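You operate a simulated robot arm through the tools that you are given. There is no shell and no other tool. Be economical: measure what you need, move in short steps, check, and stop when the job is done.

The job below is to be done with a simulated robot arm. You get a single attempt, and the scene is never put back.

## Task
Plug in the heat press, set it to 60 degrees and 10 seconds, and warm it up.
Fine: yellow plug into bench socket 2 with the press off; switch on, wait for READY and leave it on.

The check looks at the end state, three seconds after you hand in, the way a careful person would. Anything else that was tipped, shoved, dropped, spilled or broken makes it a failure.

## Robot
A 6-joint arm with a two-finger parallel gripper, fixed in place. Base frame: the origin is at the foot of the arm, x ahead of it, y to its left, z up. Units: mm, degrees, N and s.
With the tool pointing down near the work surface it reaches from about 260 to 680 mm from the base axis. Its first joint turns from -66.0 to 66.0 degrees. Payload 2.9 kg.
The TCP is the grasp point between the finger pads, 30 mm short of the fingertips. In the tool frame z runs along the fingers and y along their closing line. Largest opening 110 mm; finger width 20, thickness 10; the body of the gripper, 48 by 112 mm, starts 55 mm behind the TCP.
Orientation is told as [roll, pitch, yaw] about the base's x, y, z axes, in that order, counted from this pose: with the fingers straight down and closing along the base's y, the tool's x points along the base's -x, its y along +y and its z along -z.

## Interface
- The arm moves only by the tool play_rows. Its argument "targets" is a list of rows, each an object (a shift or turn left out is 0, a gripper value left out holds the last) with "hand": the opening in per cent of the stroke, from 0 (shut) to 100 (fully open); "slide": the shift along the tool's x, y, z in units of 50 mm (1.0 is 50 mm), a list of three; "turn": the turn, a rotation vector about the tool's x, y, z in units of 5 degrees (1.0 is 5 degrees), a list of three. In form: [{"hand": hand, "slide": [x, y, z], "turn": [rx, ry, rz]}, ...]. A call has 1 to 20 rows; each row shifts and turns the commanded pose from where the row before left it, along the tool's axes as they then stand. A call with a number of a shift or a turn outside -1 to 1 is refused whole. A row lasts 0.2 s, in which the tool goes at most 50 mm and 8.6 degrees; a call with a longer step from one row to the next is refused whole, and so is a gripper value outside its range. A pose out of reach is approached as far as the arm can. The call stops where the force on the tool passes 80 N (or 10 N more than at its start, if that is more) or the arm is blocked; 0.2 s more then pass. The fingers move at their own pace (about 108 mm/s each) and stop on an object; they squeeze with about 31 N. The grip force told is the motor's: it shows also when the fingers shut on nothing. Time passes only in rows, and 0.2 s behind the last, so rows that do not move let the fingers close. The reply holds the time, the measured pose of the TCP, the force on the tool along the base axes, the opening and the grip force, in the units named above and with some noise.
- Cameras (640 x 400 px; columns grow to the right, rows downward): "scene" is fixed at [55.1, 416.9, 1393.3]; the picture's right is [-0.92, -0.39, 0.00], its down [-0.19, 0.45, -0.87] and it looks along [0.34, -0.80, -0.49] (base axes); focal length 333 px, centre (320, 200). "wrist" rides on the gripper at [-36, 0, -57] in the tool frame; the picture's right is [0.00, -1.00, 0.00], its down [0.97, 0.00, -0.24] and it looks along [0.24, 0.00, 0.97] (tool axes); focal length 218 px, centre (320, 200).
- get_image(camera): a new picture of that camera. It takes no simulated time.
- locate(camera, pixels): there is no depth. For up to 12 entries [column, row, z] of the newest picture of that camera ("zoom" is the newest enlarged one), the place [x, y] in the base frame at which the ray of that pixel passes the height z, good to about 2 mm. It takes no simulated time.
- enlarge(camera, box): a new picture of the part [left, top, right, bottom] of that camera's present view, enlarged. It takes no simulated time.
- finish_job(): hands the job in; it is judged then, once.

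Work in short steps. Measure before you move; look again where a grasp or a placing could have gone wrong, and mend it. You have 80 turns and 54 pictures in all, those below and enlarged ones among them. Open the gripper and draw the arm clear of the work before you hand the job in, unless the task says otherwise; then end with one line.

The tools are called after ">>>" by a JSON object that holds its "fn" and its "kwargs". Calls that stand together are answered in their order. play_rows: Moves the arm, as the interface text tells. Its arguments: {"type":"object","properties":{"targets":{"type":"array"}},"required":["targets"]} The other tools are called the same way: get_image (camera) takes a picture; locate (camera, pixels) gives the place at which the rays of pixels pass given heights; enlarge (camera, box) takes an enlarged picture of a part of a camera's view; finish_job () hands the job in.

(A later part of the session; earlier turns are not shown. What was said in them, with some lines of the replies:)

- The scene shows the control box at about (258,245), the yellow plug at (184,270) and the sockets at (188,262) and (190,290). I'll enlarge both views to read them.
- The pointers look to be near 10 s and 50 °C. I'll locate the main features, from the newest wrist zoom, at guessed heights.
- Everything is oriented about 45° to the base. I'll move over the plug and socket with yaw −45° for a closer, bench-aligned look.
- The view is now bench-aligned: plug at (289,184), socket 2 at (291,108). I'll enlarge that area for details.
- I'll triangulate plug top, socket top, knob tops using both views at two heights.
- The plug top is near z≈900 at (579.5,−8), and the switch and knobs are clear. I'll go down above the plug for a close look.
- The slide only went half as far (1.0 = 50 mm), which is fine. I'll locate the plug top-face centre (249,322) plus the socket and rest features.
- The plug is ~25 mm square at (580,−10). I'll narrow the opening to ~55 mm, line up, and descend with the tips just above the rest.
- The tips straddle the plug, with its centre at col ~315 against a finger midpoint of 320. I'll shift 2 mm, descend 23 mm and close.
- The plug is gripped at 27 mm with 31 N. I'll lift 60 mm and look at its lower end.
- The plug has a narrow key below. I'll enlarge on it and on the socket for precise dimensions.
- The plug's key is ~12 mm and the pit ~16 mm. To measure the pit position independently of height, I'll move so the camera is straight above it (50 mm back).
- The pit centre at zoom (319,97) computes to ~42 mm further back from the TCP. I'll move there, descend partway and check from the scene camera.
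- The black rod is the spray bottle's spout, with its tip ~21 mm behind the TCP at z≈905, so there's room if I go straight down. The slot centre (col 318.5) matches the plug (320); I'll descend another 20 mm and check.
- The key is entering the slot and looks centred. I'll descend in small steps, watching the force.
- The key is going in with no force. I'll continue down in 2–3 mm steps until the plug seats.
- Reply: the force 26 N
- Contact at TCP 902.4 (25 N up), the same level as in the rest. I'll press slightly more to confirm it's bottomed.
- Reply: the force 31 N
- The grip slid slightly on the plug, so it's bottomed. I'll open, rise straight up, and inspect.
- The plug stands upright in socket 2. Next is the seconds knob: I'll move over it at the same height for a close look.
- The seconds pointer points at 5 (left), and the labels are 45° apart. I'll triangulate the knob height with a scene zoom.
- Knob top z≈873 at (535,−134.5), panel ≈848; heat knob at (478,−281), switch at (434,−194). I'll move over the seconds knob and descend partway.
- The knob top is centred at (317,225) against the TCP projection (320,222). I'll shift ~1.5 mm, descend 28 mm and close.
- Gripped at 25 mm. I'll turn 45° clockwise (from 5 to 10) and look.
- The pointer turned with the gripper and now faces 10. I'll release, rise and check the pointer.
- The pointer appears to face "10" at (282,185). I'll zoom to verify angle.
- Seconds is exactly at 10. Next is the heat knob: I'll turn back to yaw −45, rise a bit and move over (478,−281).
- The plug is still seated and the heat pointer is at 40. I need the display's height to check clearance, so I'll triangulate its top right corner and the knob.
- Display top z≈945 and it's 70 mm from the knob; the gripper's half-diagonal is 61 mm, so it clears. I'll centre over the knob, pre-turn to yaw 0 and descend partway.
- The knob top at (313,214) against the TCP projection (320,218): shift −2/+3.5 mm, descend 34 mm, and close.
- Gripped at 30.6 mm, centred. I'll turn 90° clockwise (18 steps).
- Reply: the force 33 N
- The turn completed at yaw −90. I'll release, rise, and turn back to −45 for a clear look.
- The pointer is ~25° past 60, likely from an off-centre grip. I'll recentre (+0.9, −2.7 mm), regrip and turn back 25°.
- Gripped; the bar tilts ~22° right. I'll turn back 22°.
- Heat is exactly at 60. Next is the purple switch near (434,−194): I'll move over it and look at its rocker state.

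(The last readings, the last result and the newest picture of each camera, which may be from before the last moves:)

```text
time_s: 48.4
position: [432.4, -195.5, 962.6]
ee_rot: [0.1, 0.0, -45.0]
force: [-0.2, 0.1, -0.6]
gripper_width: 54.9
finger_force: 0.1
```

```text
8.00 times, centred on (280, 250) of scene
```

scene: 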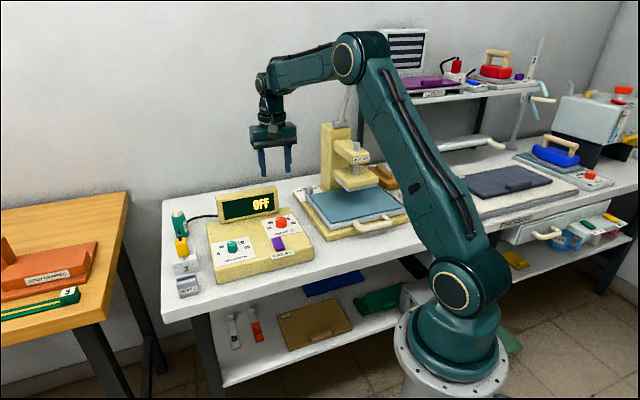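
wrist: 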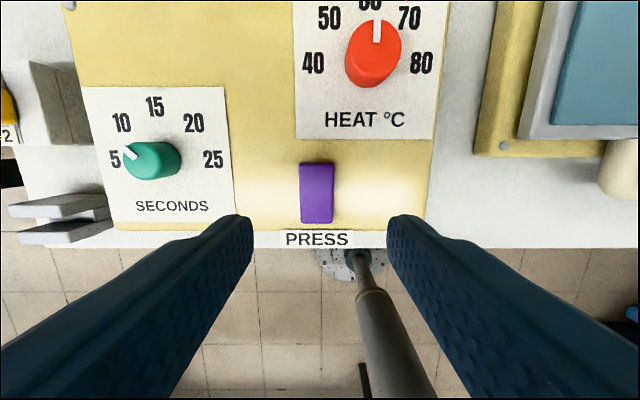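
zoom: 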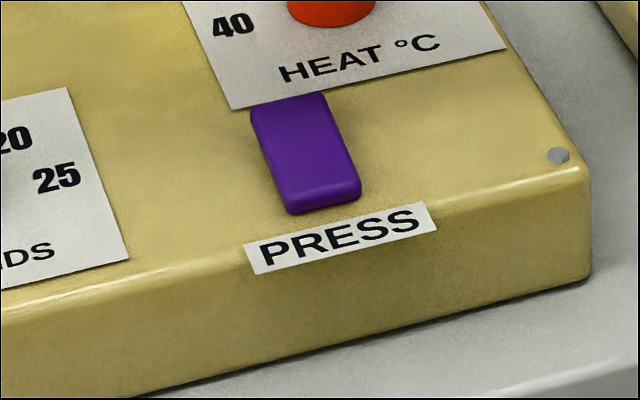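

The rocker's front end (toward the PRESS label) stands proud and the back end is down. I'll locate it, then press the front end with shut fingers.

>>> {"fn": "locate", "kwargs": {"camera": "wrist", "pixels": [[317, 223, 862], [317, 223, 868], [316, 163, 855], [299, 200, 862], [334, 200, 862]]}}

>>> {"fn": "locate", "kwargs": {"camera": "zoom", "pixels": [[326, 188, 856], [326, 188, 862], [326, 188, 868]]}}

```text
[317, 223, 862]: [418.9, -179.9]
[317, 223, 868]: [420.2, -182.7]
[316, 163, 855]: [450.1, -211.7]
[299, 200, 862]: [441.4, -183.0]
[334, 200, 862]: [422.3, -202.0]
```

```text
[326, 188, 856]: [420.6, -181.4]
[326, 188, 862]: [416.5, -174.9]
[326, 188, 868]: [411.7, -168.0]
```

The front edge is at (420,−181), z≈858. I'll shut the fingers, move 6 mm behind that edge and descend to just above.

>>> {"fn": "play_rows", "kwargs": {"targets": [{"hand": 0, "slide": [0.262, 0.03, 0]}, {}, {}, {"slide": [0, 0, 0.65]}, {"slide": [0, 0, 0.65]}, {}, {}]}}

>>> {"fn": "enlarge", "kwargs": {"camera": "scene", "box": [235, 195, 315, 275]}}

```text
time_s: 50.0
position: [424.0, -185.5, 896.4]
ee_rot: [0.0, 0.1, -45.0]
force: [-0.1, -0.3, 0.0]
gripper_width: 0.1
finger_force: 30.5
```

```text
5.00 times, centred on (275, 235) of scene
```

zoom: 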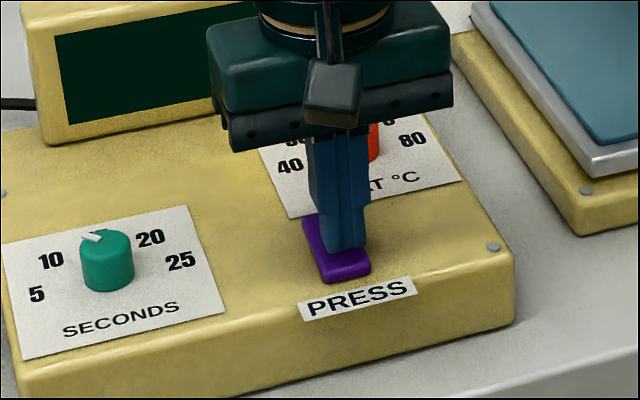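

The tips hover over the rocker's front end. I'll press down 12 mm in 2 mm steps.

>>> {"fn": "play_rows", "kwargs": {"targets": [{"slide": [0, 0, 0.04]}, {"slide": [0, 0, 0.04]}, {"slide": [0, 0, 0.04]}, {"slide": [0, 0, 0.04]}, {"slide": [0, 0, 0.04]}, {"slide": [0, 0, 0.04]}]}}

```text
time_s: 51.4
position: [425.5, -185.0, 890.8]
ee_rot: [0.0, -0.2, -45.0]
force: [-7.3, 3.8, 12.2]
gripper_width: 0.0
finger_force: 31.0
stopped in row 6: the force on the tool passed its limit (the readings are from after the stop); the commanded pose is now the measured one
```

The press hit the force limit with the tip at z≈861. I'll lift clear and check the display and rocker.

>>> {"fn": "play_rows", "kwargs": {"targets": [{"slide": [0, 0, -0.5]}, {"slide": [0, 0, -0.7]}, {"slide": [0, 0, -0.7]}, {"slide": [0, 0.7, 0]}, {"slide": [0, 0.7, 0]}, {}]}}

>>> {"fn": "enlarge", "kwargs": {"camera": "scene", "box": [200, 170, 320, 280]}}

```text
time_s: 52.8
position: [474.9, -135.8, 986.3]
ee_rot: [0.0, -0.2, -45.0]
force: [-0.2, 0.4, 1.1]
gripper_width: 0.0
finger_force: 30.7
```

```text
3.64 times, centred on (260, 225) of scene
```

zoom: 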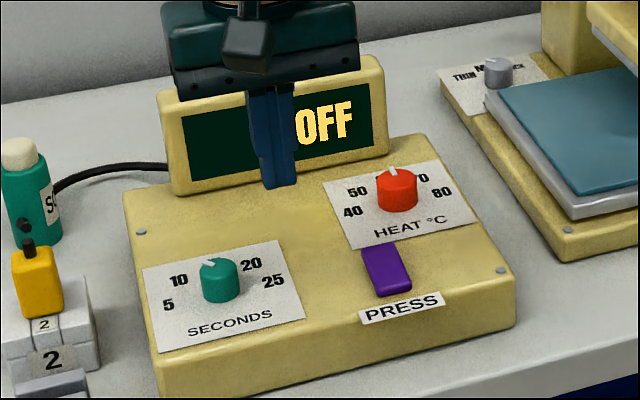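

Still OFF, and the wrist views' shadow suggests the back end is the raised one. I'll press the back end at about (445.5,−207.5).

>>> {"fn": "play_rows", "kwargs": {"targets": [{"slide": [-0.3, -0.715, 0]}, {"slide": [-0.3, -0.715, 0]}, {}, {"slide": [0, 0, 0.7]}, {"slide": [0, 0, 0.8]}, {}, {}]}}

>>> {"fn": "enlarge", "kwargs": {"camera": "scene", "box": [235, 195, 315, 275]}}

```text
time_s: 54.4
position: [445.5, -206.2, 910.1]
ee_rot: [-0.1, -0.2, -45.0]
force: [-0.9, 0.3, -0.4]
gripper_width: 0.1
finger_force: 30.6
```

```text
5.00 times, centred on (275, 235) of scene
```

zoom: 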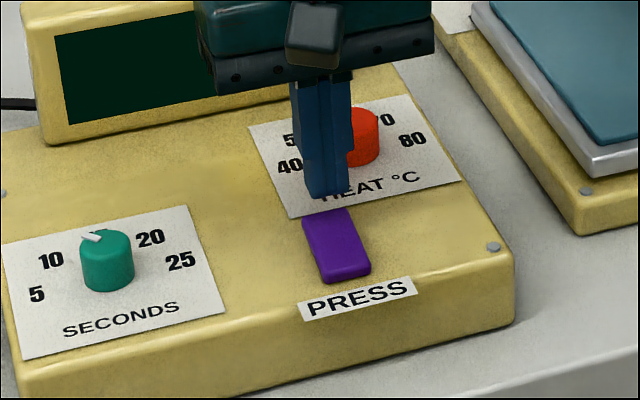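

Now pressing down in 2 mm steps.

>>> {"fn": "play_rows", "kwargs": {"targets": [{"slide": [0, 0, 0.06]}, {"slide": [0, 0, 0.06]}, {"slide": [0, 0, 0.06]}, {"slide": [0, 0, 0.04]}, {"slide": [0, 0, 0.04]}, {"slide": [0, 0, 0.04]}, {"slide": [0, 0, 0.04]}, {"slide": [0, 0, 0.04]}, {"slide": [0, 0, 0.04]}, {"slide": [0, 0, 0.04]}]}}

>>> {"fn": "enlarge", "kwargs": {"camera": "scene", "box": [200, 170, 320, 280]}}

```text
time_s: 56.6
position: [445.5, -208.0, 891.1]
ee_rot: [0.1, -0.6, -44.9]
force: [-11.1, 2.5, 40.6]
gripper_width: 0.2
finger_force: 31.3
```

```text
3.64 times, centred on (260, 225) of scene
```

zoom: 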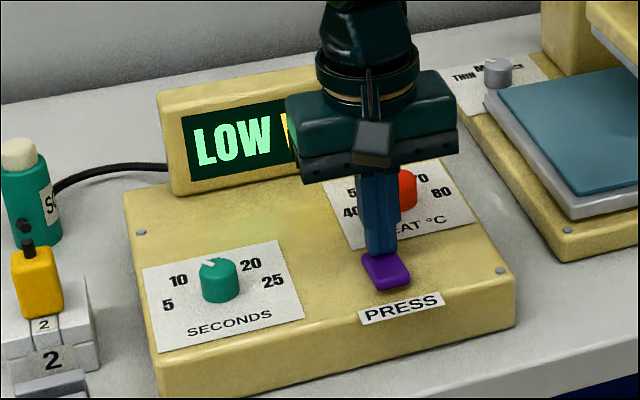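

The press is on ("LOW …"). I'll lift clear, open the gripper, draw back, and wait.

>>> {"fn": "play_rows", "kwargs": {"targets": [{"slide": [0, 0, -0.4]}, {"slide": [0, 0, -0.8]}, {"slide": [0, 0, -0.8]}, {"slide": [0, 0, -0.8]}, {"slide": [0, 0, -0.8]}, {"slide": [0, 0, -0.8]}, {"slide": [0, 0, -0.8]}, {"hand": 50}, {}, {}, {}, {}, {}, {}, {}, {}, {}, {}, {}, {}]}}

>>> {"fn": "enlarge", "kwargs": {"camera": "scene", "box": [165, 170, 325, 290]}}

```text
time_s: 60.8
position: [443.9, -208.2, 1149.7]
ee_rot: [0.0, -0.2, -45.0]
force: [0.3, 0.5, 0.8]
gripper_width: 54.8
finger_force: 0.1
```

```text
3.33 times, centred on (245, 230) of scene
```

zoom: 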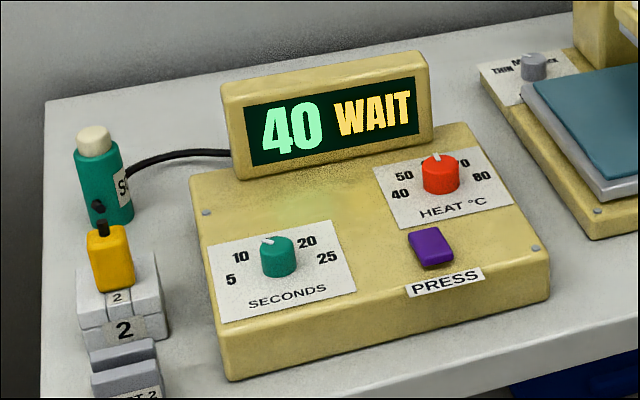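

The display shows "40 WAIT" and is heating. I'll wait ~12 s.

>>> {"fn": "play_rows", "kwargs": {"targets": [{}, {}, {}, {}, {}, {}, {}, {}, {}, {}, {}, {}, {}, {}, {}, {}, {}, {}, {}, {}]}}

>>> {"fn": "play_rows", "kwargs": {"targets": [{}, {}, {}, {}, {}, {}, {}, {}, {}, {}, {}, {}, {}, {}, {}, {}, {}, {}, {}, {}]}}

>>> {"fn": "play_rows", "kwargs": {"targets": [{}, {}, {}, {}, {}, {}, {}, {}, {}, {}, {}, {}, {}, {}, {}, {}, {}, {}, {}, {}]}}

>>> {"fn": "enlarge", "kwargs": {"camera": "scene", "box": [165, 170, 325, 290]}}

```text
time_s: 65.0
position: [444.7, -208.1, 1149.0]
ee_rot: [0.0, -0.1, -45.0]
force: [0.0, -0.2, 0.4]
gripper_width: 55.2
finger_force: 0.0
```

```text
time_s: 69.2
position: [444.6, -208.2, 1149.0]
ee_rot: [0.0, -0.1, -45.0]
force: [0.0, -0.4, -0.3]
gripper_width: 55.2
finger_force: 0.1
```

```text
time_s: 73.4
position: [444.8, -207.4, 1148.9]
ee_rot: [-0.1, -0.2, -45.0]
force: [0.9, -0.4, -0.4]
gripper_width: 54.6
finger_force: 0.0
```

```text
3.33 times, centred on (245, 230) of scene
```

zoom: 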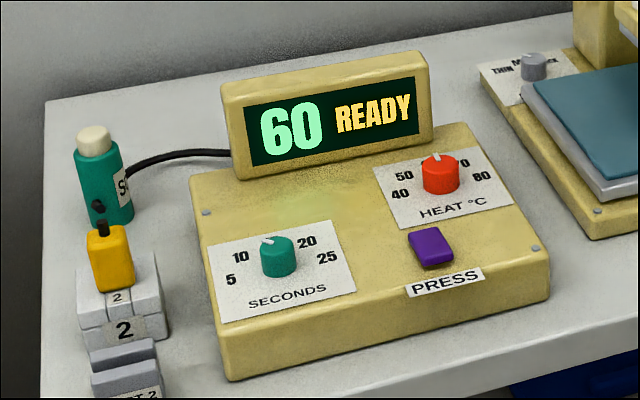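

The display reads "60 READY". I'll do a last check of both dials from above.

>>> {"fn": "enlarge", "kwargs": {"camera": "wrist", "box": [150, 60, 400, 230]}}

```text
2.35 times, centred on (275, 145) of wrist
```

zoom: 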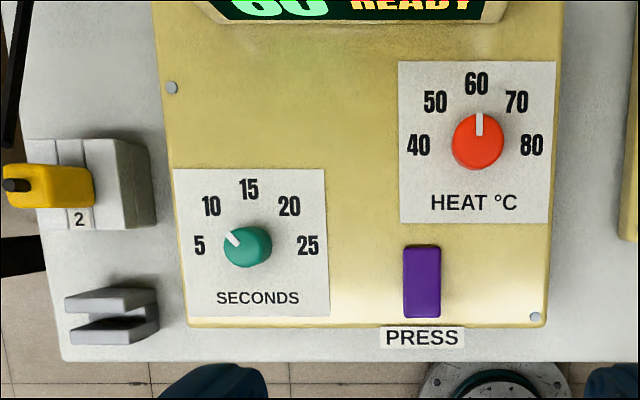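

The dials read 10 s and 60 °C, the plug is in socket 2, the press is on and READY, and the arm is clear. I'm handing in.

>>> {"fn": "finish_job", "kwargs": {}}

```text
The job is handed in.
```

The heat press is plugged into bench socket 2, set to 60 °C and 10 s, and left on with the display reading "60 READY".
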